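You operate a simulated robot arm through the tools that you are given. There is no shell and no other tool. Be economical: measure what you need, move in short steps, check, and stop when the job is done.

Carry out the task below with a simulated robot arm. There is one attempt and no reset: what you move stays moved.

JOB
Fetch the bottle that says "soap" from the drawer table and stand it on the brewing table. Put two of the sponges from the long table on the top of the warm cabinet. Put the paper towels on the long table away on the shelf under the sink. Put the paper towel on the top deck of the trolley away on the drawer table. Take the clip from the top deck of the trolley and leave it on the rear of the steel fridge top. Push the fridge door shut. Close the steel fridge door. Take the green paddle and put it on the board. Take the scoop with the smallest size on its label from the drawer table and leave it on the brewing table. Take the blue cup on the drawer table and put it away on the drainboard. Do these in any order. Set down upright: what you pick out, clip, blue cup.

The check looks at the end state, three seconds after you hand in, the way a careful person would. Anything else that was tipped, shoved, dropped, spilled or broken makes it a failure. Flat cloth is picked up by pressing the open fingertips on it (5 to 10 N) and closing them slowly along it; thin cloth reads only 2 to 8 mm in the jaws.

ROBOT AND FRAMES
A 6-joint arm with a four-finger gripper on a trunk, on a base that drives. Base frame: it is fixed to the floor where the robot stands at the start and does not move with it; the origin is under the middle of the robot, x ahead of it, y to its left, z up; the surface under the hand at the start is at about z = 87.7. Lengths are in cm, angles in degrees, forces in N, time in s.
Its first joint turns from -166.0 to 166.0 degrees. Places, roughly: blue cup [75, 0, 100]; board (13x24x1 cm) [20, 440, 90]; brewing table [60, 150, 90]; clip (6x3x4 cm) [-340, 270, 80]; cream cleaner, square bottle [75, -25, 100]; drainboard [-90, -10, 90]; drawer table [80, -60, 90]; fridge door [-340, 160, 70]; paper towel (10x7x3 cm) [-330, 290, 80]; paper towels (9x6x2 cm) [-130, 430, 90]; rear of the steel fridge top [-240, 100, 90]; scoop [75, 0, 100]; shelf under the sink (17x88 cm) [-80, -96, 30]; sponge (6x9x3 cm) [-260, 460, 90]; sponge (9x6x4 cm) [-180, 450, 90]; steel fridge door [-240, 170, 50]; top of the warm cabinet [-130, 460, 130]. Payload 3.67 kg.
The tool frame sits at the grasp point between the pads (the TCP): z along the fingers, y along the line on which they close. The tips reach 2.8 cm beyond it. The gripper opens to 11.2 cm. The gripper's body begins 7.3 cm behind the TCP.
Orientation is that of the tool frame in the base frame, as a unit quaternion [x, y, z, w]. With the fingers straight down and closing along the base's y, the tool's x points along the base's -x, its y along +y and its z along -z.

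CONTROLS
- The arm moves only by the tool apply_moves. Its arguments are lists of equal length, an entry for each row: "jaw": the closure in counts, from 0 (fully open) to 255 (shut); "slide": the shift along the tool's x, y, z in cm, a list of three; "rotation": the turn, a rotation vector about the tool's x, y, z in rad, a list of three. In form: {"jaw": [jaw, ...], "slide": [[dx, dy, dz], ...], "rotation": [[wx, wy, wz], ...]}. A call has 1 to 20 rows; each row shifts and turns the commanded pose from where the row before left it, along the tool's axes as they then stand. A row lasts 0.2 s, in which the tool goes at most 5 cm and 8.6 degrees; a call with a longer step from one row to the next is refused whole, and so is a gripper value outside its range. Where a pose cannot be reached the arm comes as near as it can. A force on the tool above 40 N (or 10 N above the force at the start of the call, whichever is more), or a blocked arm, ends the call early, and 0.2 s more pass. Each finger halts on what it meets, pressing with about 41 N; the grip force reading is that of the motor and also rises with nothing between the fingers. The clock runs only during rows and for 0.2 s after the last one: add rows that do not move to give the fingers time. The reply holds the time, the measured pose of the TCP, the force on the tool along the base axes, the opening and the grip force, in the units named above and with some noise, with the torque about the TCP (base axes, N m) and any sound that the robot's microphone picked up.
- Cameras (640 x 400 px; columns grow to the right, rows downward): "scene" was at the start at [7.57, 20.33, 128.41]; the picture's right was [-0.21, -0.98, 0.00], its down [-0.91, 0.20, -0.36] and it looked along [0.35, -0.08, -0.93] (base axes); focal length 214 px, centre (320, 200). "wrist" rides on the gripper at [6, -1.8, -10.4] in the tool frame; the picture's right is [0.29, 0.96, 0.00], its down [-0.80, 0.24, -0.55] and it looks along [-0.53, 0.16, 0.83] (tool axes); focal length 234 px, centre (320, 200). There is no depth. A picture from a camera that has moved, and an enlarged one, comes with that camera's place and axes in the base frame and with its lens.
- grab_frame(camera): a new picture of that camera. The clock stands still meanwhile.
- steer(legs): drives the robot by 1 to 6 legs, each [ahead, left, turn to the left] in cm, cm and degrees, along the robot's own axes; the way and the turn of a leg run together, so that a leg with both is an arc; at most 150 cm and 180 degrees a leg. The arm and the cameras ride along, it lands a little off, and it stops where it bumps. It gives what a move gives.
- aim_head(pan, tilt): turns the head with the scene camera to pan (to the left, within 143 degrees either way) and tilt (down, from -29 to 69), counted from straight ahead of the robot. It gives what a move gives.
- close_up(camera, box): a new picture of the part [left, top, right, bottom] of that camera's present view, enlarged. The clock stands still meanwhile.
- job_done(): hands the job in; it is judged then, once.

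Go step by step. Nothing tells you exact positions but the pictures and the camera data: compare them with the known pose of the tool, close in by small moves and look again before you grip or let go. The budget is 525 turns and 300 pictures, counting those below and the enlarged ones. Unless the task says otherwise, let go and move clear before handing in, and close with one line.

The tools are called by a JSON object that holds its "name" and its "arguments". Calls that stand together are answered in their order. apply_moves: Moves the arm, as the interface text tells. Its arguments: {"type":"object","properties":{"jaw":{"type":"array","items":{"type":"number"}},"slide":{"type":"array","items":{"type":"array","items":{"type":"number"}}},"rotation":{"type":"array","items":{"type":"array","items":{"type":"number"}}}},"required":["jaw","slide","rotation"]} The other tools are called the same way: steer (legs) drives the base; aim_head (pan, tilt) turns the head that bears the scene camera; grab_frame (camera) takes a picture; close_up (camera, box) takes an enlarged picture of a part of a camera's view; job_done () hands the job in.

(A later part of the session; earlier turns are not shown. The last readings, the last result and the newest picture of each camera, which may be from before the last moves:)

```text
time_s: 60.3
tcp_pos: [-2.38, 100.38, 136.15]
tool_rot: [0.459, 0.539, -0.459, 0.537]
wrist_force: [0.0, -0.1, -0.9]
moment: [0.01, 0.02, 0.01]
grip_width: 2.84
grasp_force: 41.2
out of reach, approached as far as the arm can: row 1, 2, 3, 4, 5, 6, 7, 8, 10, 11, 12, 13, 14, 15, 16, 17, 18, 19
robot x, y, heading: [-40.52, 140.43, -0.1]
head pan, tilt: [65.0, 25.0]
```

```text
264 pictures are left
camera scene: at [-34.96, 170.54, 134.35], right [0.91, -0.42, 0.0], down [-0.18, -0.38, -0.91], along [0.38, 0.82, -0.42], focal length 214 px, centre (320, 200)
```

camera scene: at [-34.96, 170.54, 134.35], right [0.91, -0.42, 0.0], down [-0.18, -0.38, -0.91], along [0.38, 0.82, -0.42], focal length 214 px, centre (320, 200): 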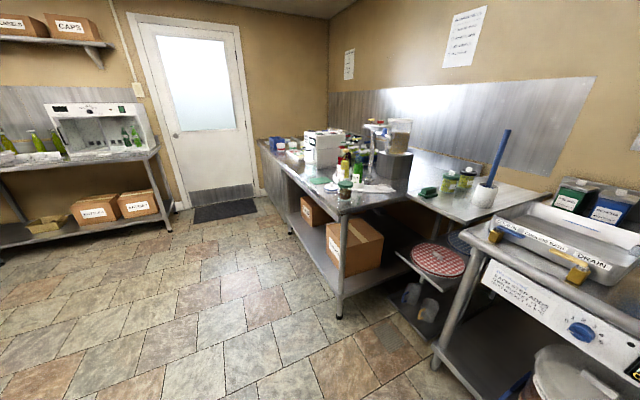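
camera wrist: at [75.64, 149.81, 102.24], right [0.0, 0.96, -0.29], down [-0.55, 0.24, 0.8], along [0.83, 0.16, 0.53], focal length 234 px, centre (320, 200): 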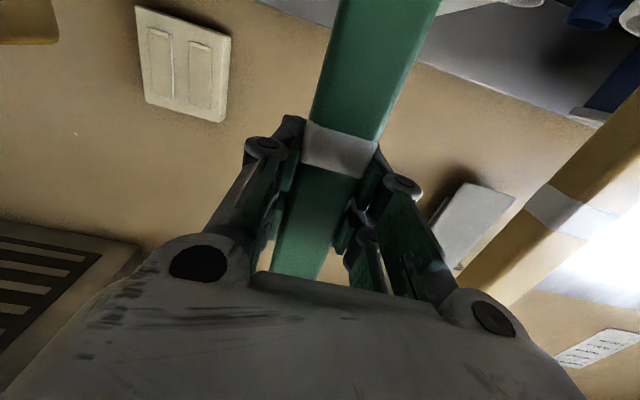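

The hand is tucked at (-2, 100). I'll drive left along the side table, keeping clear of its edge.

{"name": "steer", "arguments": {"legs": [[-6, 130, 0], [0, 120, 0]]}}

{"name": "aim_head", "arguments": {"pan": 20, "tilt": 35}}

{"name": "grab_frame", "arguments": {"camera": "scene"}}

```text
time_s: 72.4
tcp_pos: [-8.39, 348.01, 136.21]
tool_rot: [0.46, 0.537, -0.46, 0.537]
wrist_force: [0.4, 0.1, -1.9]
moment: [0.01, 0.01, 0.06]
grip_width: 2.87
grasp_force: 41.4
robot x, y, heading: [-46.78, 388.49, 0.2]
head pan, tilt: [65.0, 25.0]
```

```text
time_s: 73.5
tcp_pos: [-8.32, 348.1, 136.23]
tool_rot: [0.46, 0.538, -0.46, 0.536]
wrist_force: [-0.2, -0.7, -1.0]
moment: [0.03, -0.02, -0.02]
grip_width: 2.86
grasp_force: 41.2
robot x, y, heading: [-46.77, 388.08, 0.2]
head pan, tilt: [20.0, 35.0]
```

```text
263 pictures are left
camera scene: at [-36.41, 412.85, 132.78], right [0.34, -0.94, 0.0], down [-0.54, -0.2, -0.82], along [0.77, 0.28, -0.57], focal length 214 px, centre (320, 200)
```

scene: 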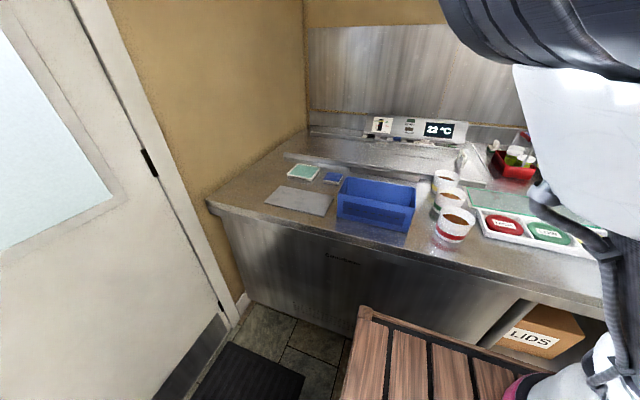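

The board is the grey slab at about (21.7, 440), long along y, just left of a blue bin. I'll drive 12 cm further left and swing the paddle forward, still upright.

{"name": "steer", "arguments": {"legs": [[0, 14, 0]]}}

{"name": "apply_moves", "arguments": {"jaw": [255, 255, 255, 255, 255, 255, 255, 255, 255, 255, 255, 255, 255], "slide": [[0, 4.5, 1.5], [0, 4.5, 1.5], [0, 4.5, 1.5], [0, 4.5, 1.5], [0, 4.5, 1.5], [0, 4.5, 1.5], [0, 4.5, 1.5], [0, 4.5, 1.5], [0, 4.5, 1.5], [0, 4.5, 1.5], [0, 4.5, 1.5], [0, 4.5, 1.5], [0, 0, 0]], "rotation": [[-0.1175, 0, 0], [-0.1175, 0, 0], [-0.1175, 0, 0], [-0.1175, 0, 0], [-0.1175, 0, 0], [-0.1175, 0, 0], [-0.1175, 0, 0], [-0.1175, 0, 0], [-0.1175, 0, 0], [-0.1175, 0, 0], [-0.1175, 0, 0], [-0.1175, 0, 0], [0, 0, 0]]}}

{"name": "grab_frame", "arguments": {"camera": "scene"}}

```text
time_s: 74.9
tcp_pos: [-8.45, 361.84, 136.27]
tool_rot: [0.459, 0.538, -0.459, 0.537]
wrist_force: [-0.9, 0.6, -0.9]
moment: [0.01, 0.03, 0.01]
grip_width: 2.86
grasp_force: 41.3
robot x, y, heading: [-47.16, 401.88, 0.1]
head pan, tilt: [20.0, 35.0]
```

```text
time_s: 77.7
tcp_pos: [43.78, 401.15, 134.49]
tool_rot: [0.03, 0.711, -0.028, 0.702]
wrist_force: [-0.8, 0.2, -2.0]
moment: [0.02, 0.0, 0.01]
grip_width: 2.86
grasp_force: 40.6
out of reach, approached as far as the arm can: row 3, 4, 5, 6, 7, 8, 9, 10, 11, 12
robot x, y, heading: [-46.76, 402.05, 0.2]
head pan, tilt: [20.0, 35.0]
```

```text
262 pictures are left
camera scene: at [-36.46, 426.78, 132.78], right [0.34, -0.94, 0.0], down [-0.54, -0.2, -0.82], along [0.77, 0.28, -0.57], focal length 214 px, centre (320, 200)
```

scene: 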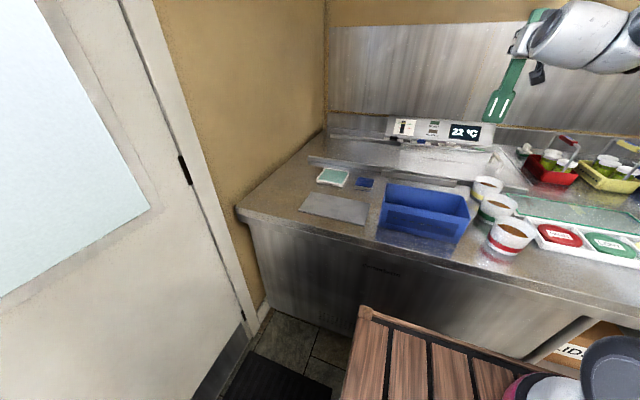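

The tool points forward with the paddle hanging vertically. I'll pitch the tool down so that the paddle goes flat.

{"name": "apply_moves", "arguments": {"jaw": [255, 255, 255, 255, 255, 255, 255, 255, 255, 255, 255, 255], "slide": [[0, 0, 0], [0, 0, 0], [0, 0, 0], [0, 0, 0], [0, 0, 0], [0, 0, 0], [0, 0, 0], [0, 0, 0], [0, 0, 0], [0, 0, 0], [0, 0, 0], [0, 0, 0]], "rotation": [[0, 0.143, 0], [0, 0.143, 0], [0, 0.143, 0], [0, 0.143, 0], [0, 0.143, 0], [0, 0.143, 0], [0, 0.143, 0], [0, 0.143, 0], [0, 0.143, 0], [0, 0.143, 0], [0, 0.143, 0], [0, 0, 0]]}}

{"name": "grab_frame", "arguments": {"camera": "scene"}}

{"name": "grab_frame", "arguments": {"camera": "wrist"}}

```text
time_s: 80.3
tcp_pos: [40.89, 400.64, 131.79]
tool_rot: [0.027, 1.0, 0.002, -0.004]
wrist_force: [-0.1, -0.7, -1.6]
moment: [-0.04, -0.11, -0.02]
grip_width: 2.85
grasp_force: 41.6
out of reach, approached as far as the arm can: row 11
robot x, y, heading: [-46.7, 402.11, 0.2]
head pan, tilt: [20.0, 35.0]
```

```text
261 pictures are left
camera scene: at [-36.44, 426.79, 132.77], right [0.34, -0.94, 0.0], down [-0.54, -0.2, -0.82], along [0.77, 0.28, -0.57], focal length 214 px, centre (320, 200)
```

scene: 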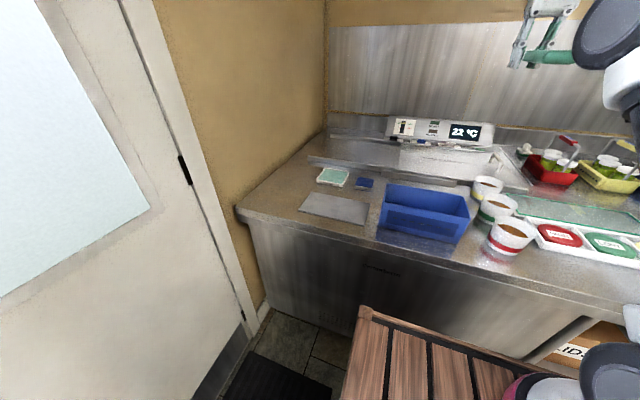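

```text
260 pictures are left
camera wrist: at [34.75, 399.1, 142.1], right [-0.24, 0.97, 0.0], down [0.81, 0.19, 0.55], along [0.53, 0.13, -0.84], focal length 234 px, centre (320, 200)
```

wrist: 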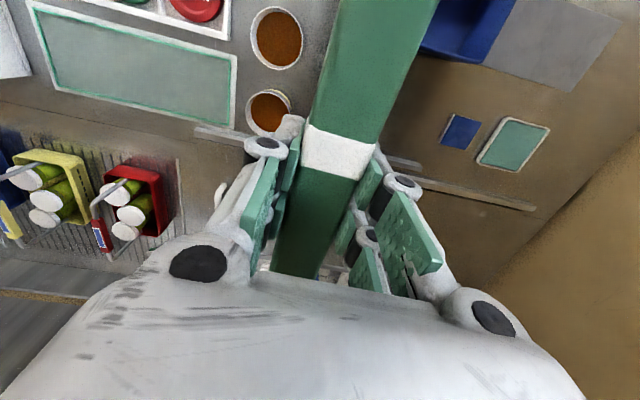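

The paddle is flat, pointing toward the robot. I'll yaw it so that it lies along y with the blade toward +y.

{"name": "apply_moves", "arguments": {"jaw": [255, 255, 255, 255, 255, 255, 255, 255, 255, 255, 255, 255], "slide": [[0, 0, 0], [0, 0, 0], [0, 0, 0], [0, 0, 0], [0, 0, 0], [0, 0, 0], [0, 0, 0], [0, 0, 0], [0, 0, 0], [0, 0, 0], [0, 0, 0], [0, 0, 0]], "rotation": [[0, 0, 0.138], [0, 0, 0.138], [0, 0, 0.138], [0, 0, 0.138], [0, 0, 0.138], [0, 0, 0.138], [0, 0, 0.138], [0, 0, 0.138], [0, 0, 0.138], [0, 0, 0.138], [0, 0, 0.138], [0, 0, 0]]}}

{"name": "grab_frame", "arguments": {"camera": "wrist"}}

```text
time_s: 82.9
tcp_pos: [40.71, 400.56, 131.71]
tool_rot: [0.709, 0.706, -0.002, -0.005]
wrist_force: [0.3, 0.0, -1.0]
moment: [-0.09, -0.01, 0.02]
grip_width: 2.87
grasp_force: 40.4
robot x, y, heading: [-46.61, 402.13, -0.2]
head pan, tilt: [20.0, 35.0]
```

```text
259 pictures are left
camera wrist: at [38.93, 406.53, 142.17], right [0.96, 0.28, -0.01], down [0.24, -0.8, 0.55], along [0.15, -0.53, -0.84], focal length 234 px, centre (320, 200)
```

wrist: 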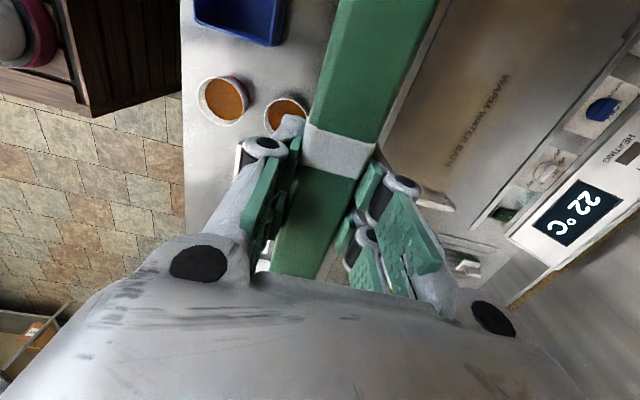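

The paddle now lies along y. I'll move it above the board.

{"name": "apply_moves", "arguments": {"jaw": [255, 255, 255, 255, 255, 255, 255, 255, 255, 255, 255], "slide": [[3.37, -1.97, 0], [3.37, -1.97, 0], [3.37, -1.97, 0], [3.37, -1.97, 1.5], [3.37, -1.97, 1.5], [3.37, -1.97, 1.5], [3.37, -1.97, 1.5], [3.37, -1.97, 2], [3.37, -1.97, 2], [3.37, -1.97, 2], [0, 0, 0]], "rotation": [[0, 0, 0], [0, 0, 0], [0, 0, 0], [0, 0, 0], [0, 0, 0], [0, 0, 0], [0, 0, 0], [0, 0, 0], [0, 0, 0], [0, 0, 0], [0, 0, 0]]}}

{"name": "grab_frame", "arguments": {"camera": "scene"}}

{"name": "grab_frame", "arguments": {"camera": "wrist"}}

```text
time_s: 85.3
tcp_pos: [21.3, 434.43, 120.3]
tool_rot: [0.708, 0.706, -0.003, -0.004]
wrist_force: [0.6, 0.4, -1.2]
moment: [-0.11, 0.01, 0.01]
grip_width: 2.85
grasp_force: 40.5
robot x, y, heading: [-46.53, 402.19, 0.3]
head pan, tilt: [20.0, 35.0]
```

```text
258 pictures are left
camera scene: at [-36.45, 426.79, 132.77], right [0.34, -0.94, 0.0], down [-0.54, -0.2, -0.82], along [0.77, 0.28, -0.57], focal length 214 px, centre (320, 200)
```

scene: 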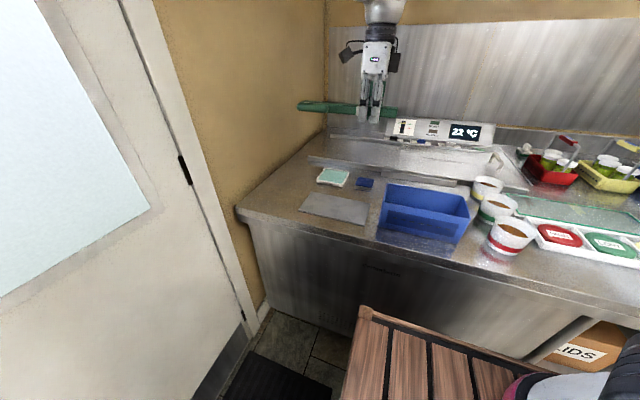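

```text
257 pictures are left
camera wrist: at [19.54, 440.37, 130.7], right [0.96, 0.29, -0.01], down [0.24, -0.8, 0.55], along [0.15, -0.53, -0.84], focal length 234 px, centre (320, 200)
```

wrist: 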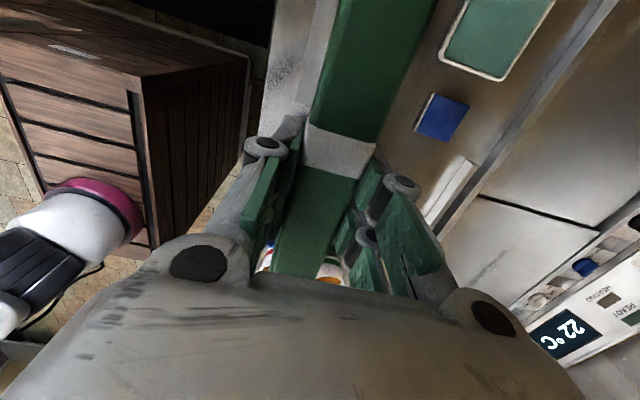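

The paddle is over the board. I'll dip the blade about 5° and lower toward the board.

{"name": "apply_moves", "arguments": {"jaw": [255, 255, 255, 255, 255, 255, 255], "slide": [[0, 0, 0], [0.45, 0, 4.7], [0.45, 0, 4.7], [0.45, 0, 4.7], [0.45, 0, 4.7], [0.45, 0, 4.2], [0, 0, 0]], "rotation": [[0, -0.09, 0], [0, 0, 0], [0, 0, 0], [0, 0, 0], [0, 0, 0], [0, 0, 0], [0, 0, 0]]}}

{"name": "close_up", "arguments": {"camera": "scene", "box": [270, 110, 430, 250]}}

```text
time_s: 86.9
tcp_pos: [20.85, 434.81, 96.85]
tool_rot: [0.707, 0.706, -0.034, 0.028]
wrist_force: [0.0, 0.4, -1.0]
moment: [-0.12, 0.0, 0.01]
grip_width: 2.85
grasp_force: 40.4
robot x, y, heading: [-47.15, 402.39, 0.2]
head pan, tilt: [20.0, 35.0]
```

```text
2.86 times, centred on (350, 180) of scene
camera zoom: at [-36.45, 426.79, 132.77], right [0.34, -0.94, 0.0], down [-0.54, -0.2, -0.82], along [0.77, 0.28, -0.57], focal length 613 px, centre (234, 257)
```

zoom: 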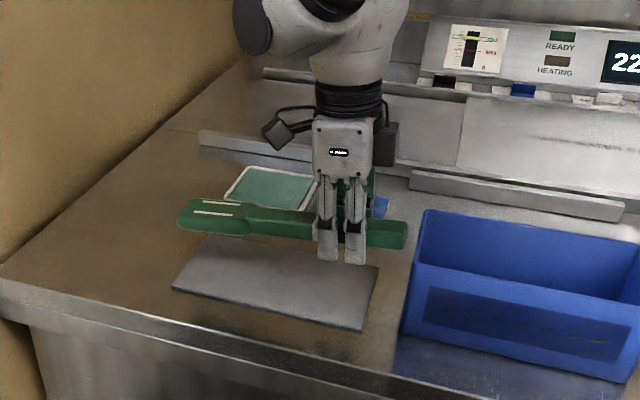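

The handle end is about 1.7 cm from the bin, so I'll shift 1 cm toward the wall and keep lowering.

{"name": "apply_moves", "arguments": {"jaw": [255, 255, 255, 255], "slide": [[1, 0, 0], [0.2, 0, 2], [0.15, 0, 1.5], [0, 0, 0]], "rotation": [[0, 0, 0], [0, 0, 0], [0, 0, 0], [0, 0, 0]]}}

{"name": "close_up", "arguments": {"camera": "scene", "box": [270, 110, 430, 250]}}

```text
time_s: 87.9
tcp_pos: [20.82, 435.79, 93.35]
tool_rot: [0.707, 0.706, -0.035, 0.028]
wrist_force: [0.3, -1.0, -1.4]
moment: [-0.1, -0.01, -0.02]
grip_width: 2.86
grasp_force: 40.7
robot x, y, heading: [-46.95, 402.47, 0.1]
head pan, tilt: [20.0, 35.0]
```

```text
2.86 times, centred on (350, 180) of scene
camera zoom: at [-36.45, 426.8, 132.77], right [0.34, -0.94, 0.0], down [-0.54, -0.2, -0.82], along [0.77, 0.28, -0.57], focal length 613 px, centre (234, 257)
```

zoom: 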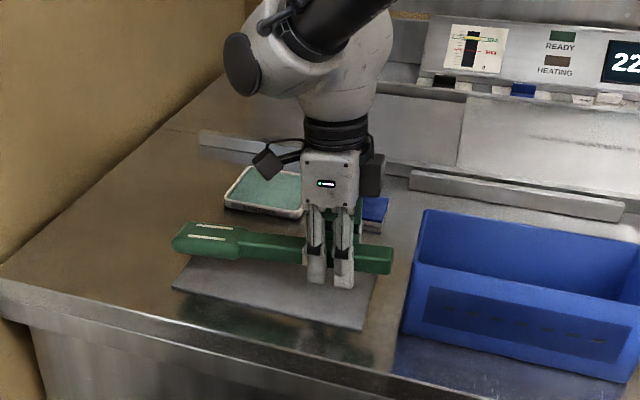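

I'll keep lowering in small steps until contact.

{"name": "apply_moves", "arguments": {"jaw": [255, 255, 255, 255], "slide": [[0.1, 0, 0.8], [0.05, 0, 0.4], [0.02, 0, 0.3], [0, 0, 0]], "rotation": [[0, 0, 0], [0, 0, 0], [0, 0, 0], [0, 0, 0]]}}

{"name": "close_up", "arguments": {"camera": "scene", "box": [270, 110, 430, 250]}}

```text
time_s: 88.9
tcp_pos: [20.65, 435.7, 91.94]
tool_rot: [0.706, 0.706, -0.034, 0.028]
wrist_force: [0.3, 0.3, -2.2]
moment: [-0.1, 0.01, 0.0]
grip_width: 2.86
grasp_force: 40.9
robot x, y, heading: [-46.82, 402.25, 0.4]
head pan, tilt: [20.0, 35.0]
```

```text
2.86 times, centred on (350, 180) of scene
camera zoom: at [-36.45, 426.8, 132.77], right [0.34, -0.94, 0.0], down [-0.54, -0.2, -0.82], along [0.77, 0.28, -0.57], focal length 613 px, centre (234, 257)
```

zoom: 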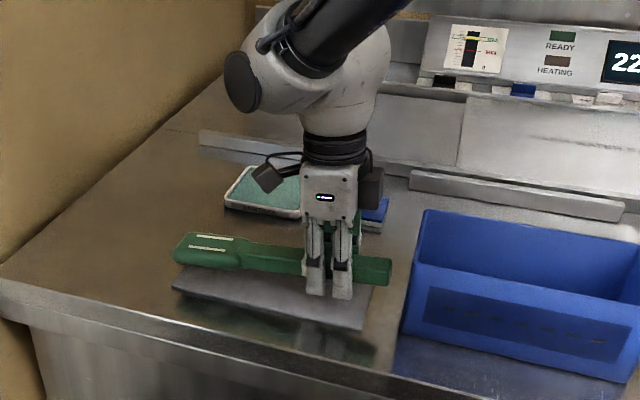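

The paddle looks slightly toward the rear of the board, so I'll shift 1 cm nearer and continue lowering.

{"name": "apply_moves", "arguments": {"jaw": [255, 255, 255, 255], "slide": [[0, -1, 0], [0.03, 0, 0.3], [0.03, 0, 0.3], [0, 0, 0]], "rotation": [[0, 0, 0], [0, 0, 0], [0, 0, 0], [0, 0, 0]]}}

```text
time_s: 89.9
tcp_pos: [19.87, 435.73, 91.37]
tool_rot: [0.707, 0.706, -0.034, 0.028]
wrist_force: [-1.1, -0.8, -1.4]
moment: [-0.11, 0.0, 0.02]
grip_width: 2.89
grasp_force: 40.8
robot x, y, heading: [-46.62, 402.18, 0.2]
head pan, tilt: [20.0, 35.0]
```

{"name": "apply_moves", "arguments": {"jaw": [255, 255, 255, 255], "slide": [[0.02, 0, 0.25], [0.02, 0, 0.25], [0.02, 0, 0.2], [0, 0, 0]], "rotation": [[0, 0, 0], [0, 0, 0], [0, 0, 0], [0, 0, 0]]}}

{"name": "close_up", "arguments": {"camera": "scene", "box": [270, 110, 430, 250]}}

```text
time_s: 90.9
tcp_pos: [19.75, 435.8, 90.64]
tool_rot: [0.707, 0.706, -0.033, 0.028]
wrist_force: [0.0, -0.3, -1.0]
moment: [-0.11, 0.01, 0.0]
grip_width: 2.84
grasp_force: 41.2
robot x, y, heading: [-46.78, 402.2, 0.3]
head pan, tilt: [20.0, 35.0]
```

```text
2.86 times, centred on (350, 180) of scene
camera zoom: at [-36.45, 426.8, 132.77], right [0.34, -0.94, 0.0], down [-0.54, -0.2, -0.82], along [0.77, 0.28, -0.57], focal length 613 px, centre (234, 257)
```

zoom: 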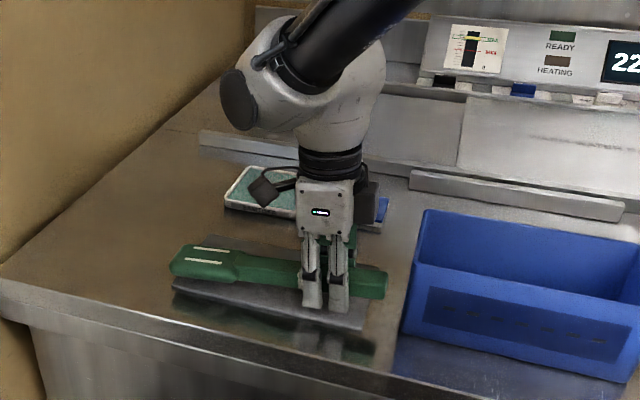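

{"name": "apply_moves", "arguments": {"jaw": [255, 255, 255, 255], "slide": [[0.02, 0, 0.3], [0.02, 0, 0.3], [0.02, 0, 0.2], [0, 0, 0]], "rotation": [[0, 0, 0], [0, 0, 0], [0, 0, 0], [0, 0, 0]]}}

```text
time_s: 91.9
tcp_pos: [19.76, 436.0, 89.82]
tool_rot: [0.707, 0.706, -0.034, 0.027]
wrist_force: [-0.1, 0.2, -1.5]
moment: [-0.11, 0.01, 0.0]
grip_width: 2.88
grasp_force: 41.0
robot x, y, heading: [-46.63, 402.16, 0.1]
head pan, tilt: [20.0, 35.0]
```

No contact yet; this table is a bit lower. I'll continue down.

{"name": "apply_moves", "arguments": {"jaw": [255, 255, 255, 255, 255], "slide": [[0.02, 0, 0.25], [0.02, 0, 0.25], [0.02, 0, 0.25], [0.02, 0, 0.25], [0, 0, 0]], "rotation": [[0, 0, 0], [0, 0, 0], [0, 0, 0], [0, 0, 0], [0, 0, 0]]}}

{"name": "close_up", "arguments": {"camera": "scene", "box": [270, 110, 430, 250]}}

```text
time_s: 92.8
tcp_pos: [20.04, 435.92, 89.38]
tool_rot: [0.707, 0.706, -0.03, 0.027]
wrist_force: [-1.1, -0.7, 14.8]
moment: [0.23, -0.06, 0.0]
grip_width: 2.87
grasp_force: 40.8
robot x, y, heading: [-46.64, 402.27, -0.2]
head pan, tilt: [20.0, 35.0]
stopped in row 4: the force on the tool passed its limit at 46 N (the readings are from after the stop); the commanded pose is now the measured one
```

```text
2.86 times, centred on (350, 180) of scene
camera zoom: at [-36.5, 426.76, 132.78], right [0.34, -0.94, 0.0], down [-0.54, -0.2, -0.82], along [0.77, 0.28, -0.57], focal length 613 px, centre (234, 257)
```

zoom: 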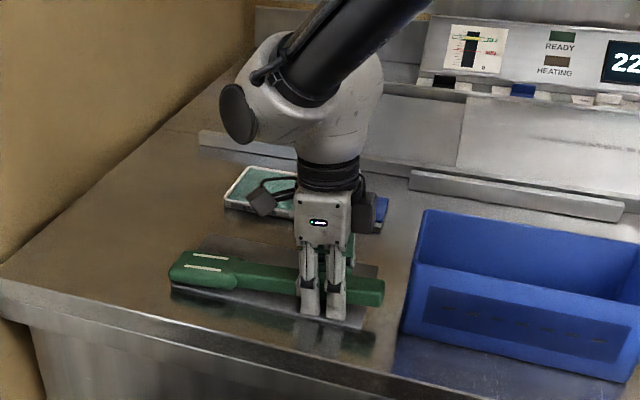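

Contact: the board top is at about z=86.6, which puts the board centre at x≈23.5. I'll lift slightly, shift 3.2 cm toward the rear, and lower again.

{"name": "apply_moves", "arguments": {"jaw": [255, 255, 255, 255, 255, 255, 255], "slide": [[-0.05, 0, -0.5], [-0.05, 0, -0.5], [0, 1.6, 0], [0, 1.6, 0], [0.05, 0, 0.5], [0.03, 0, 0.4], [0, 0, 0]], "rotation": [[0, 0, 0], [0, 0, 0], [0, 0, 0], [0, 0, 0], [0, 0, 0], [0, 0, 0], [0, 0, 0]]}}

{"name": "close_up", "arguments": {"camera": "scene", "box": [270, 110, 430, 250]}}

```text
time_s: 94.4
tcp_pos: [23.18, 435.88, 89.34]
tool_rot: [0.707, 0.706, -0.03, 0.028]
wrist_force: [-0.4, 0.0, 2.0]
moment: [-0.03, -0.06, -0.02]
grip_width: 2.83
grasp_force: 40.6
robot x, y, heading: [-46.83, 402.2, -0.0]
head pan, tilt: [20.0, 35.0]
```

```text
2.86 times, centred on (350, 180) of scene
camera zoom: at [-36.46, 426.79, 132.77], right [0.34, -0.94, 0.0], down [-0.54, -0.2, -0.82], along [0.77, 0.28, -0.57], focal length 613 px, centre (234, 257)
```

zoom: 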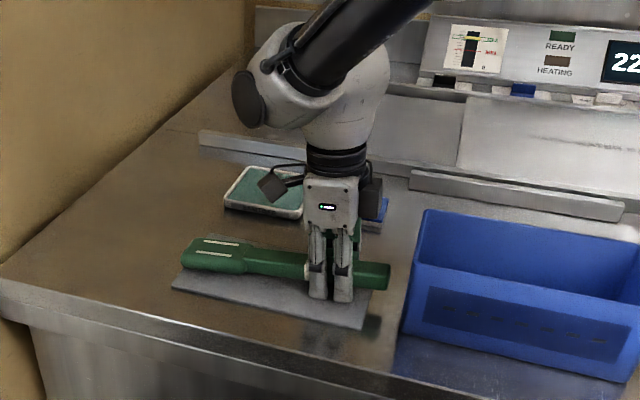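

The paddle is centred on the board. I'll release and rise.

{"name": "apply_moves", "arguments": {"jaw": [200, 170, 130, 130, 130, 130, 130, 130], "slide": [[0, 0, 0], [0, 0, 0], [0, 0, 0], [0, 0, 0], [-0.05, 0, -1], [-0.2, 0, -4], [-0.3, 0, -4.8], [-0.3, 0, -4.8]], "rotation": [[0, 0, 0], [0, 0, 0], [0, 0, 0], [0, 0, 0], [0, 0, 0], [0, 0, 0], [0, 0, 0], [0, 0, 0]]}}

{"name": "close_up", "arguments": {"camera": "scene", "box": [270, 110, 430, 250]}}

```text
time_s: 96.2
tcp_pos: [23.06, 436.24, 103.71]
tool_rot: [0.707, 0.706, -0.032, 0.028]
wrist_force: [0.3, -0.7, -0.4]
moment: [-0.02, 0.04, 0.01]
grip_width: 5.51
grasp_force: 0.0
robot x, y, heading: [-46.89, 402.33, 0.4]
head pan, tilt: [20.0, 35.0]
```

```text
2.86 times, centred on (350, 180) of scene
camera zoom: at [-36.43, 426.81, 132.77], right [0.34, -0.94, 0.0], down [-0.54, -0.2, -0.82], along [0.77, 0.28, -0.57], focal length 613 px, centre (234, 257)
```

zoom: 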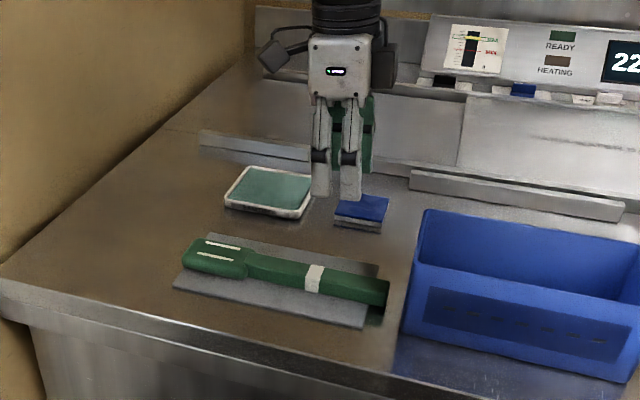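

The paddle lies on the board. I'll raise the hand, restore its yaw and bring it in front of the robot.

{"name": "apply_moves", "arguments": {"jaw": [130, 130, 130, 130, 130, 130, 130, 130, 130, 130, 130, 130, 130, 130, 130, 130, 130], "slide": [[-0.3, 0, -4.8], [-0.3, 0, -4.8], [-0.3, 0, -4.8], [-0.3, 0, -4.8], [-0.3, 0, -4.8], [-4, -1, 0], [-4, -1, 0], [-4, -1, 0], [-4, -1, 0], [-4, -1, 0], [-4, -1, 0], [0, 0, 0], [0, 0, 0], [0, 0, 0], [0, 0, 0], [0, 0, 0], [0, 0, 0]], "rotation": [[0, 0.09, 0], [0, 0, 0], [0, 0, 0], [0, 0, 0], [0, 0, 0], [0, 0, 0], [0, 0, 0], [0, 0, 0], [0, 0, 0], [0, 0, 0], [0, 0, 0], [0, 0, -0.145], [0, 0, -0.145], [0, 0, -0.145], [0, 0, -0.145], [0, 0, -0.145], [0, 0, -0.145]]}}

{"name": "apply_moves", "arguments": {"jaw": [130, 130, 130, 130, 130, 130], "slide": [[0, 0, 0], [0, 0, 0], [0, 0, 0], [0, 0, 0], [0, 0, 0], [0, 0, 0]], "rotation": [[0, 0, -0.14], [0, 0, -0.14], [0, 0, -0.14], [0, 0, -0.14], [0, 0, -0.14], [0, 0, 0]]}}

{"name": "aim_head", "arguments": {"pan": 100, "tilt": 25}}

{"name": "grab_frame", "arguments": {"camera": "scene"}}

```text
time_s: 99.8
tcp_pos: [17.23, 411.11, 127.76]
tool_rot: [0.342, 0.94, 0.002, -0.003]
wrist_force: [-0.5, 0.3, -0.3]
moment: [0.0, -0.01, 0.01]
grip_width: 5.49
grasp_force: 0.0
robot x, y, heading: [-46.67, 402.36, 0.1]
head pan, tilt: [20.0, 35.0]
```

```text
time_s: 101.2
tcp_pos: [17.25, 411.16, 127.82]
tool_rot: [0.0, 1.0, 0.004, -0.003]
wrist_force: [1.0, 0.5, -0.8]
moment: [0.02, -0.03, -0.01]
grip_width: 5.47
grasp_force: 0.1
robot x, y, heading: [-46.73, 402.01, 0.3]
head pan, tilt: [20.0, 35.0]
```

```text
time_s: 102.7
tcp_pos: [17.15, 411.13, 127.89]
tool_rot: [0.001, 1.0, 0.004, -0.002]
wrist_force: [-0.3, 0.1, 0.9]
moment: [0.01, 0.03, -0.03]
grip_width: 5.48
grasp_force: 0.0
robot x, y, heading: [-47.11, 402.18, 0.1]
head pan, tilt: [100.0, 25.0]
```

```text
249 pictures are left
camera scene: at [-46.34, 432.82, 134.35], right [0.98, 0.18, 0.0], down [0.07, -0.42, -0.91], along [-0.16, 0.89, -0.42], focal length 214 px, centre (320, 200)
```

scene: 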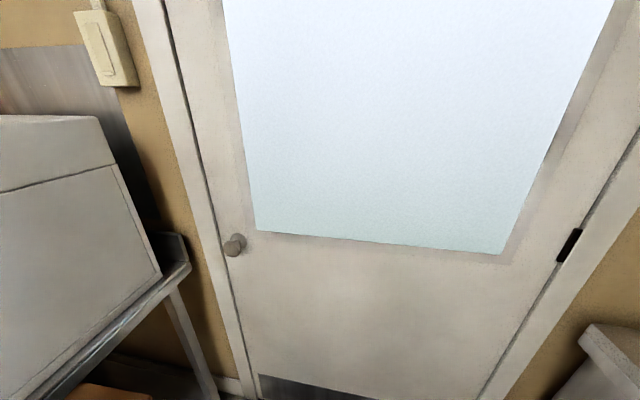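

The warm cabinet stands at the near end of the long table to the left. I'll move away, turn left to face the long table and look at it.

{"name": "steer", "arguments": {"legs": [[-30, -75, 0], [0, 0, 90]]}}

{"name": "aim_head", "arguments": {"pan": 35, "tilt": 15}}

{"name": "grab_frame", "arguments": {"camera": "scene"}}

```text
time_s: 110.9
tcp_pos: [-87.74, 392.57, 127.88]
tool_rot: [0.708, -0.706, -0.001, 0.005]
wrist_force: [-1.3, 0.0, 0.4]
moment: [-0.04, 0.02, -0.02]
grip_width: 5.49
grasp_force: 0.1
robot x, y, heading: [-78.76, 328.5, 90.3]
head pan, tilt: [100.0, 25.0]
```

```text
time_s: 112.2
tcp_pos: [-87.83, 392.55, 127.95]
tool_rot: [0.708, -0.706, -0.001, 0.005]
wrist_force: [0.5, 0.4, -1.2]
moment: [0.05, 0.0, 0.01]
grip_width: 5.48
grasp_force: 0.0
robot x, y, heading: [-78.46, 328.42, 90.3]
head pan, tilt: [35.0, 15.0]
```

```text
248 pictures are left
camera scene: at [-105.4, 338.11, 135.97], right [0.81, 0.58, 0.0], down [0.15, -0.21, -0.97], along [-0.56, 0.79, -0.26], focal length 214 px, centre (320, 200)
```

scene: 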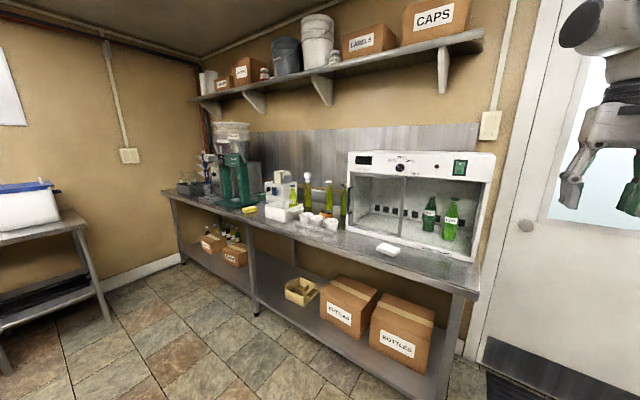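

I see the long table: the warm cabinet with bottles, a white folded paper towel in front of it, and small items to the left. I'll zoom in.

{"name": "close_up", "arguments": {"camera": "scene", "box": [330, 130, 500, 270]}}

{"name": "close_up", "arguments": {"camera": "scene", "box": [160, 110, 350, 250]}}

```text
2.86 times, centred on (415, 200) of scene
camera zoom: at [-105.4, 338.11, 135.97], right [0.81, 0.58, 0.0], down [0.15, -0.21, -0.97], along [-0.56, 0.79, -0.26], focal length 613 px, centre (49, 200)
```

zoom: 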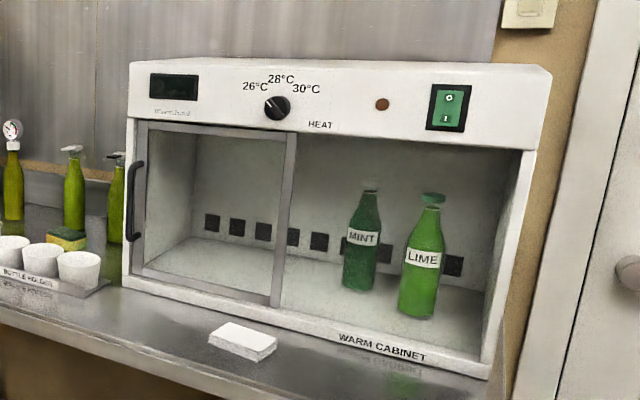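

```text
2.86 times, centred on (255, 180) of scene
camera zoom: at [-105.4, 338.11, 135.97], right [0.81, 0.58, 0.0], down [0.15, -0.21, -0.97], along [-0.56, 0.79, -0.26], focal length 613 px, centre (506, 257)
```

zoom: 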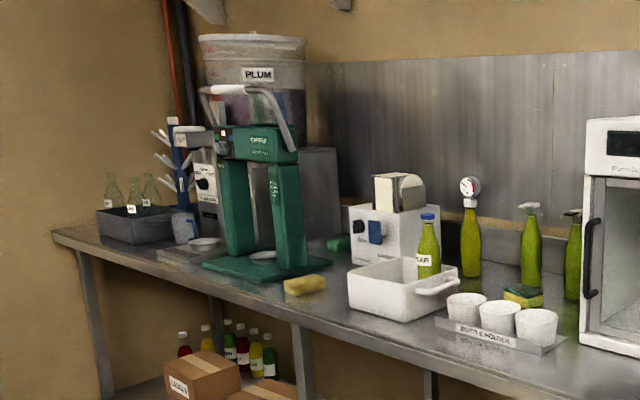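

Sponges appear near (-239,434), (-186,460) and perhaps a green one further back. The cabinet top is at about z=131 with its front at y≈443. I'll drive left toward the sponges.

{"name": "steer", "arguments": {"legs": [[0, 130, 0], [20, 0, 0]]}}

{"name": "aim_head", "arguments": {"pan": 0, "tilt": 35}}

{"name": "grab_frame", "arguments": {"camera": "scene"}}

{"name": "grab_frame", "arguments": {"camera": "wrist"}}

```text
time_s: 119.9
tcp_pos: [-219.87, 409.08, 127.94]
tool_rot: [0.719, -0.695, -0.001, 0.005]
wrist_force: [-0.5, 0.2, 0.0]
moment: [0.01, -0.02, 0.0]
grip_width: 5.47
grasp_force: 0.1
robot x, y, heading: [-208.48, 345.33, 92.3]
head pan, tilt: [35.0, 15.0]
```

```text
time_s: 120.9
tcp_pos: [-219.95, 409.2, 127.76]
tool_rot: [0.719, -0.695, -0.001, 0.004]
wrist_force: [0.1, -0.5, -0.2]
moment: [0.0, -0.03, -0.03]
grip_width: 5.49
grasp_force: 0.0
robot x, y, heading: [-208.52, 345.55, 92.3]
head pan, tilt: [0.0, 35.0]
```

```text
245 pictures are left
camera scene: at [-230.44, 355.47, 132.78], right [1.0, 0.04, 0.0], down [0.02, -0.57, -0.82], along [-0.03, 0.82, -0.57], focal length 214 px, centre (320, 200)
```

scene: 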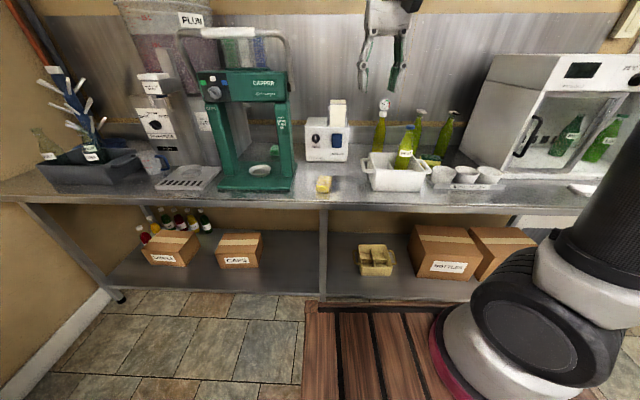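

```text
244 pictures are left
camera wrist: at [-217.9, 403.16, 138.23], right [-0.95, -0.32, 0.01], down [-0.26, 0.79, 0.55], along [-0.18, 0.52, -0.83], focal length 234 px, centre (320, 200)
```

wrist: 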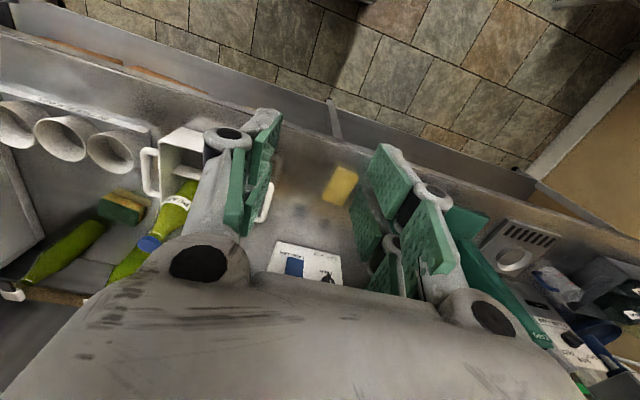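

The yellow sponge is at about (-232.3, 429.2), long side along y. I'll pitch the tool 45° forward, open the jaws and approach above it.

{"name": "apply_moves", "arguments": {"jaw": [50, 50, 50, 50, 50, 50, 50, 50, 50, 50, 50, 50, 50, 50, 50, 50], "slide": [[0, 0, 0], [0, 0, 0], [0, 0, 0], [0, 0, 0], [0, 0, 0], [0, 0, 0], [0.81, 1.3, 4.03], [0.81, 1.3, 4.03], [0.81, 1.3, 4.03], [0.81, 1.3, 4.03], [0.81, 1.3, 4.03], [0.81, 1.3, 4.03], [0.81, 1.3, 4.03], [0.81, 1.3, 4.03], [0.81, 1.3, 4.03], [0, 0, 0]], "rotation": [[0, -0.131, 0], [0, -0.131, 0], [0, -0.131, 0], [0, -0.131, 0], [0, -0.131, 0], [0, -0.131, 0], [0, 0, 0], [0, 0, 0], [0, 0, 0], [0, 0, 0], [0, 0, 0], [0, 0, 0], [0, 0, 0], [0, 0, 0], [0, 0, 0], [0, 0, 0]]}}

{"name": "grab_frame", "arguments": {"camera": "wrist"}}

{"name": "grab_frame", "arguments": {"camera": "scene"}}

```text
time_s: 124.3
tcp_pos: [-232.19, 429.28, 97.31]
tool_rot: [0.664, -0.643, -0.276, -0.262]
wrist_force: [-0.3, -0.6, 0.8]
moment: [-0.03, 0.0, -0.02]
grip_width: 9.01
grasp_force: 0.1
robot x, y, heading: [-208.94, 345.28, 92.3]
head pan, tilt: [0.0, 35.0]
```

```text
243 pictures are left
camera wrist: at [-230.13, 417.73, 100.44], right [-0.95, -0.24, -0.2], down [-0.24, 0.17, 0.96], along [-0.19, 0.96, -0.22], focal length 234 px, centre (320, 200)
```

wrist: 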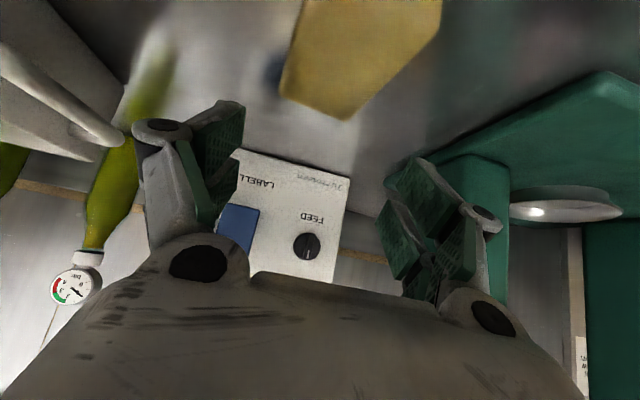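

```text
242 pictures are left
camera scene: at [-230.43, 355.46, 132.78], right [1.0, 0.04, 0.0], down [0.02, -0.57, -0.82], along [-0.03, 0.82, -0.57], focal length 214 px, centre (320, 200)
```

scene: 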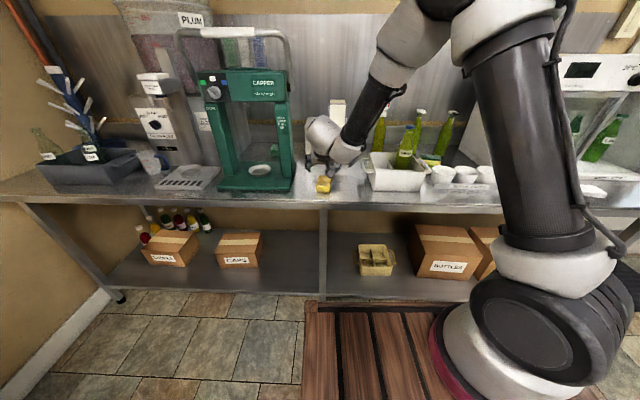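

The sponge spans x -235 to -228.7 and y 426 to 435.5. I'll lower the open fingers around it.

{"name": "apply_moves", "arguments": {"jaw": [50, 50, 50, 50, 50], "slide": [[1.6, -0.2, 2.1], [1.6, 0, 2.1], [1, 0, 1.4], [0.5, 0, 0.6], [0, 0, 0]], "rotation": [[0, 0, 0], [0, 0, 0], [0, 0, 0], [0, 0, 0], [0, 0, 0]]}}

{"name": "grab_frame", "arguments": {"camera": "wrist"}}

{"name": "close_up", "arguments": {"camera": "scene", "box": [270, 110, 390, 215]}}

```text
time_s: 125.2
tcp_pos: [-232.3, 430.27, 91.38]
tool_rot: [0.66, -0.64, -0.286, -0.27]
wrist_force: [11.4, -22.5, 57.9]
moment: [-0.9, -0.55, 0.14]
grip_width: 7.45
grasp_force: 29.1
robot x, y, heading: [-208.59, 345.37, 92.2]
head pan, tilt: [0.0, 35.0]
stopped in row 4: the force on the tool passed its limit at 50 N (the readings are from after the stop); the commanded pose is now the measured one
```

```text
241 pictures are left
camera wrist: at [-230.14, 418.68, 94.1], right [-0.95, -0.23, -0.2], down [-0.23, 0.14, 0.96], along [-0.19, 0.96, -0.19], focal length 234 px, centre (320, 200)
```

wrist: 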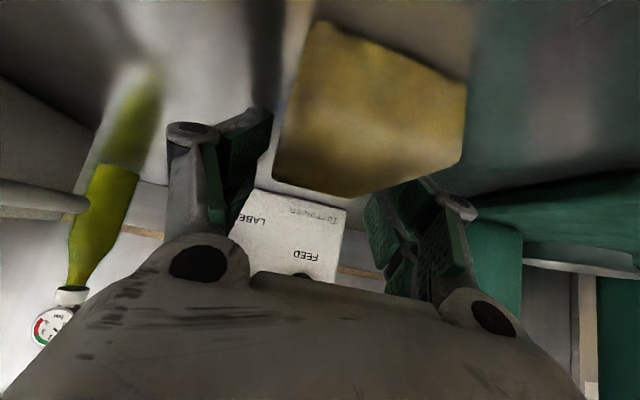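

```text
3.81 times, centred on (330, 162) of scene
camera zoom: at [-230.34, 355.18, 132.81], right [1.0, 0.04, 0.0], down [0.02, -0.57, -0.82], along [-0.03, 0.82, -0.57], focal length 817 px, centre (282, 343)
```

zoom: 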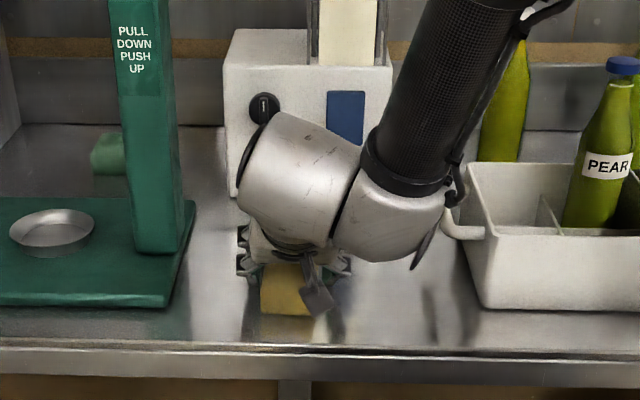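

The fingertips touched the table, and triangulation shows the sponge top is at z≈91 with its centre near (-231.5, 427.5). I'll lift a little, recentre, and look again.

{"name": "apply_moves", "arguments": {"jaw": [50, 50, 50, 50], "slide": [[-1.1, 0, -1.1], [1, -0.8, -1], [0.6, 0, -0.6], [0, 0, 0]], "rotation": [[0, 0, 0], [0, 0, 0], [0, 0, 0], [0, 0, 0]]}}

{"name": "grab_frame", "arguments": {"camera": "wrist"}}

```text
time_s: 126.2
tcp_pos: [-231.45, 428.04, 91.95]
tool_rot: [0.662, -0.642, -0.28, -0.266]
wrist_force: [0.3, -0.6, 0.0]
moment: [-0.01, -0.01, 0.01]
grip_width: 9.02
grasp_force: 0.0
robot x, y, heading: [-208.61, 345.64, 92.1]
head pan, tilt: [0.0, 35.0]
```

```text
239 pictures are left
camera wrist: at [-229.28, 416.49, 94.93], right [-0.95, -0.23, -0.2], down [-0.24, 0.16, 0.96], along [-0.19, 0.96, -0.2], focal length 234 px, centre (320, 200)
```

wrist: 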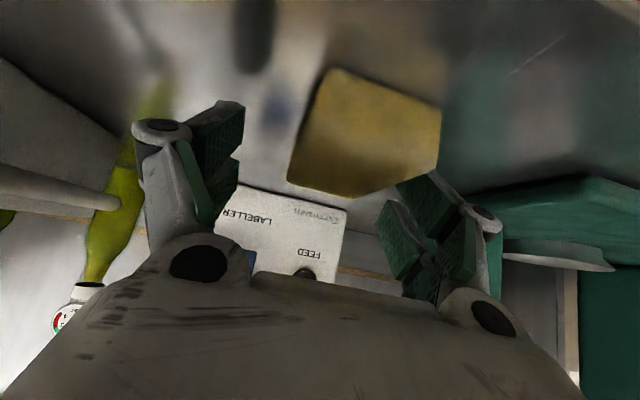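

The sponge centre is about (-232.2, 427). I'll shift slightly and close on it.

{"name": "apply_moves", "arguments": {"jaw": [50, 90, 130, 170, 210, 255, 255, 255], "slide": [[0.6, 0.8, -0.4], [0, 0, 0], [0, 0, 0], [0, 0, 0], [0, 0, 0], [0, 0, 0], [0, 0, 0], [0, 0, 0]], "rotation": [[0, 0, 0], [0, 0, 0], [0, 0, 0], [0, 0, 0], [0, 0, 0], [0, 0, 0], [0, 0, 0], [0, 0, 0]]}}

{"name": "grab_frame", "arguments": {"camera": "wrist"}}

```text
time_s: 128.0
tcp_pos: [-232.13, 427.37, 91.98]
tool_rot: [0.662, -0.642, -0.281, -0.266]
wrist_force: [-0.9, 0.3, 3.0]
moment: [0.07, 0.13, -0.04]
grip_width: 5.47
grasp_force: 40.7
robot x, y, heading: [-209.04, 345.47, 92.4]
head pan, tilt: [0.0, 35.0]
```

```text
238 pictures are left
camera wrist: at [-230.03, 415.68, 94.9], right [-0.95, -0.23, -0.2], down [-0.24, 0.15, 0.96], along [-0.19, 0.96, -0.2], focal length 234 px, centre (320, 200)
```

wrist: 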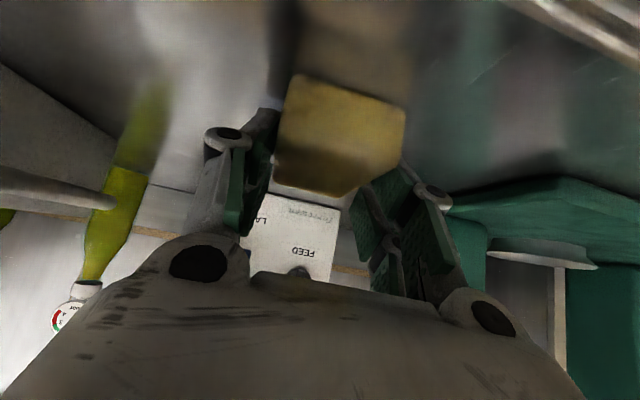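

The sponge is gripped with a 5.5 cm opening. I'll lift it.

{"name": "apply_moves", "arguments": {"jaw": [255, 255, 255, 255, 255, 255, 255, 255, 255, 255, 255, 255], "slide": [[-1, 0, -1], [-3.4, 0, -3.4], [-3.4, 0, -3.4], [-3.4, 0, -3.4], [-3.4, 0, -3.4], [-3.4, 0, -3.4], [-3.4, 0, -3.4], [-3.4, 0, -3.4], [-3.4, 0, -3.4], [-3.4, 0, -3.4], [-3.4, 0, -3.4], [0, 0, 0]], "rotation": [[0, 0, 0], [0, 0, 0], [0, 0, 0], [0, 0, 0], [0, 0, 0], [0, 0, 0], [0, 0, 0], [0, 0, 0], [0, 0, 0], [0, 0, 0], [0, 0, 0], [0, 0, 0]]}}

{"name": "grab_frame", "arguments": {"camera": "scene"}}

```text
time_s: 130.6
tcp_pos: [-232.26, 426.97, 141.63]
tool_rot: [0.662, -0.642, -0.28, -0.267]
wrist_force: [0.1, 0.5, 0.0]
moment: [-0.02, -0.01, 0.05]
grip_width: 5.48
grasp_force: 40.9
robot x, y, heading: [-208.58, 345.25, 92.7]
head pan, tilt: [0.0, 35.0]
```

```text
237 pictures are left
camera scene: at [-230.43, 355.46, 132.77], right [1.0, 0.04, 0.0], down [0.02, -0.57, -0.82], along [-0.03, 0.82, -0.57], focal length 214 px, centre (320, 200)
```

scene: 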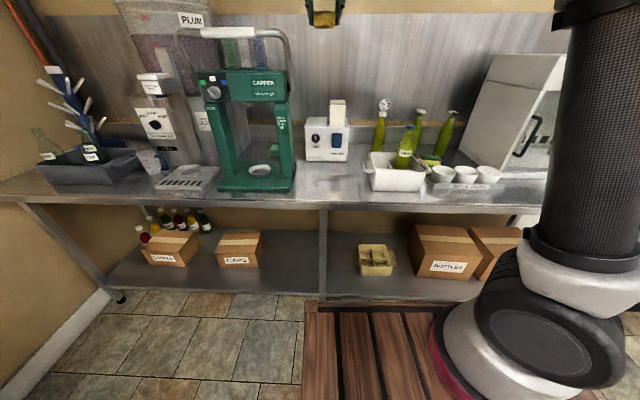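

I'll drive right about 78 cm, so the hand stands before the cabinet, correcting the heading.

{"name": "steer", "arguments": {"legs": [[0, -78, -2.5]]}}

{"name": "aim_head", "arguments": {"pan": -5, "tilt": 8}}

{"name": "grab_frame", "arguments": {"camera": "scene"}}

{"name": "grab_frame", "arguments": {"camera": "wrist"}}

```text
time_s: 134.8
tcp_pos: [-150.33, 429.59, 141.53]
tool_rot: [-0.65, 0.654, 0.276, 0.272]
wrist_force: [0.3, 0.4, -0.4]
moment: [-0.03, -0.02, 0.03]
grip_width: 5.47
grasp_force: 41.2
robot x, y, heading: [-129.49, 347.13, 90.2]
head pan, tilt: [0.0, 35.0]
```

```text
time_s: 135.7
tcp_pos: [-150.45, 429.62, 141.49]
tool_rot: [-0.651, 0.653, 0.276, 0.271]
wrist_force: [-0.7, -0.8, 0.3]
moment: [-0.04, 0.03, -0.03]
grip_width: 5.47
grasp_force: 41.1
robot x, y, heading: [-129.85, 347.39, 90.3]
head pan, tilt: [-5.0, 8.0]
```

```text
236 pictures are left
camera scene: at [-150.36, 358.4, 137.1], right [1.0, -0.08, 0.0], down [-0.01, -0.14, -0.99], along [0.08, 0.99, -0.14], focal length 214 px, centre (320, 200)
```

scene: 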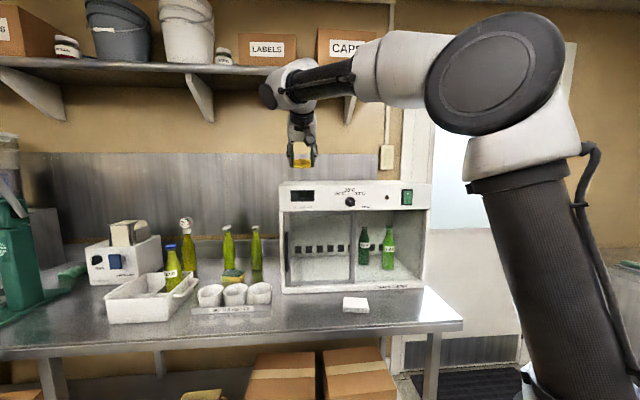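

```text
235 pictures are left
camera wrist: at [-148.63, 417.89, 144.46], right [-0.96, -0.2, -0.2], down [-0.23, 0.16, 0.96], along [-0.16, 0.97, -0.2], focal length 234 px, centre (320, 200)
```

wrist: 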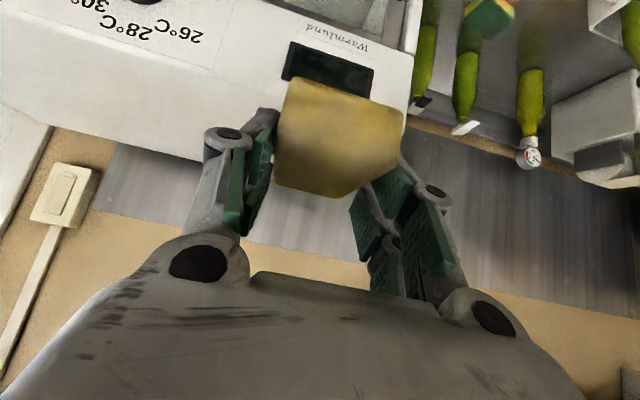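

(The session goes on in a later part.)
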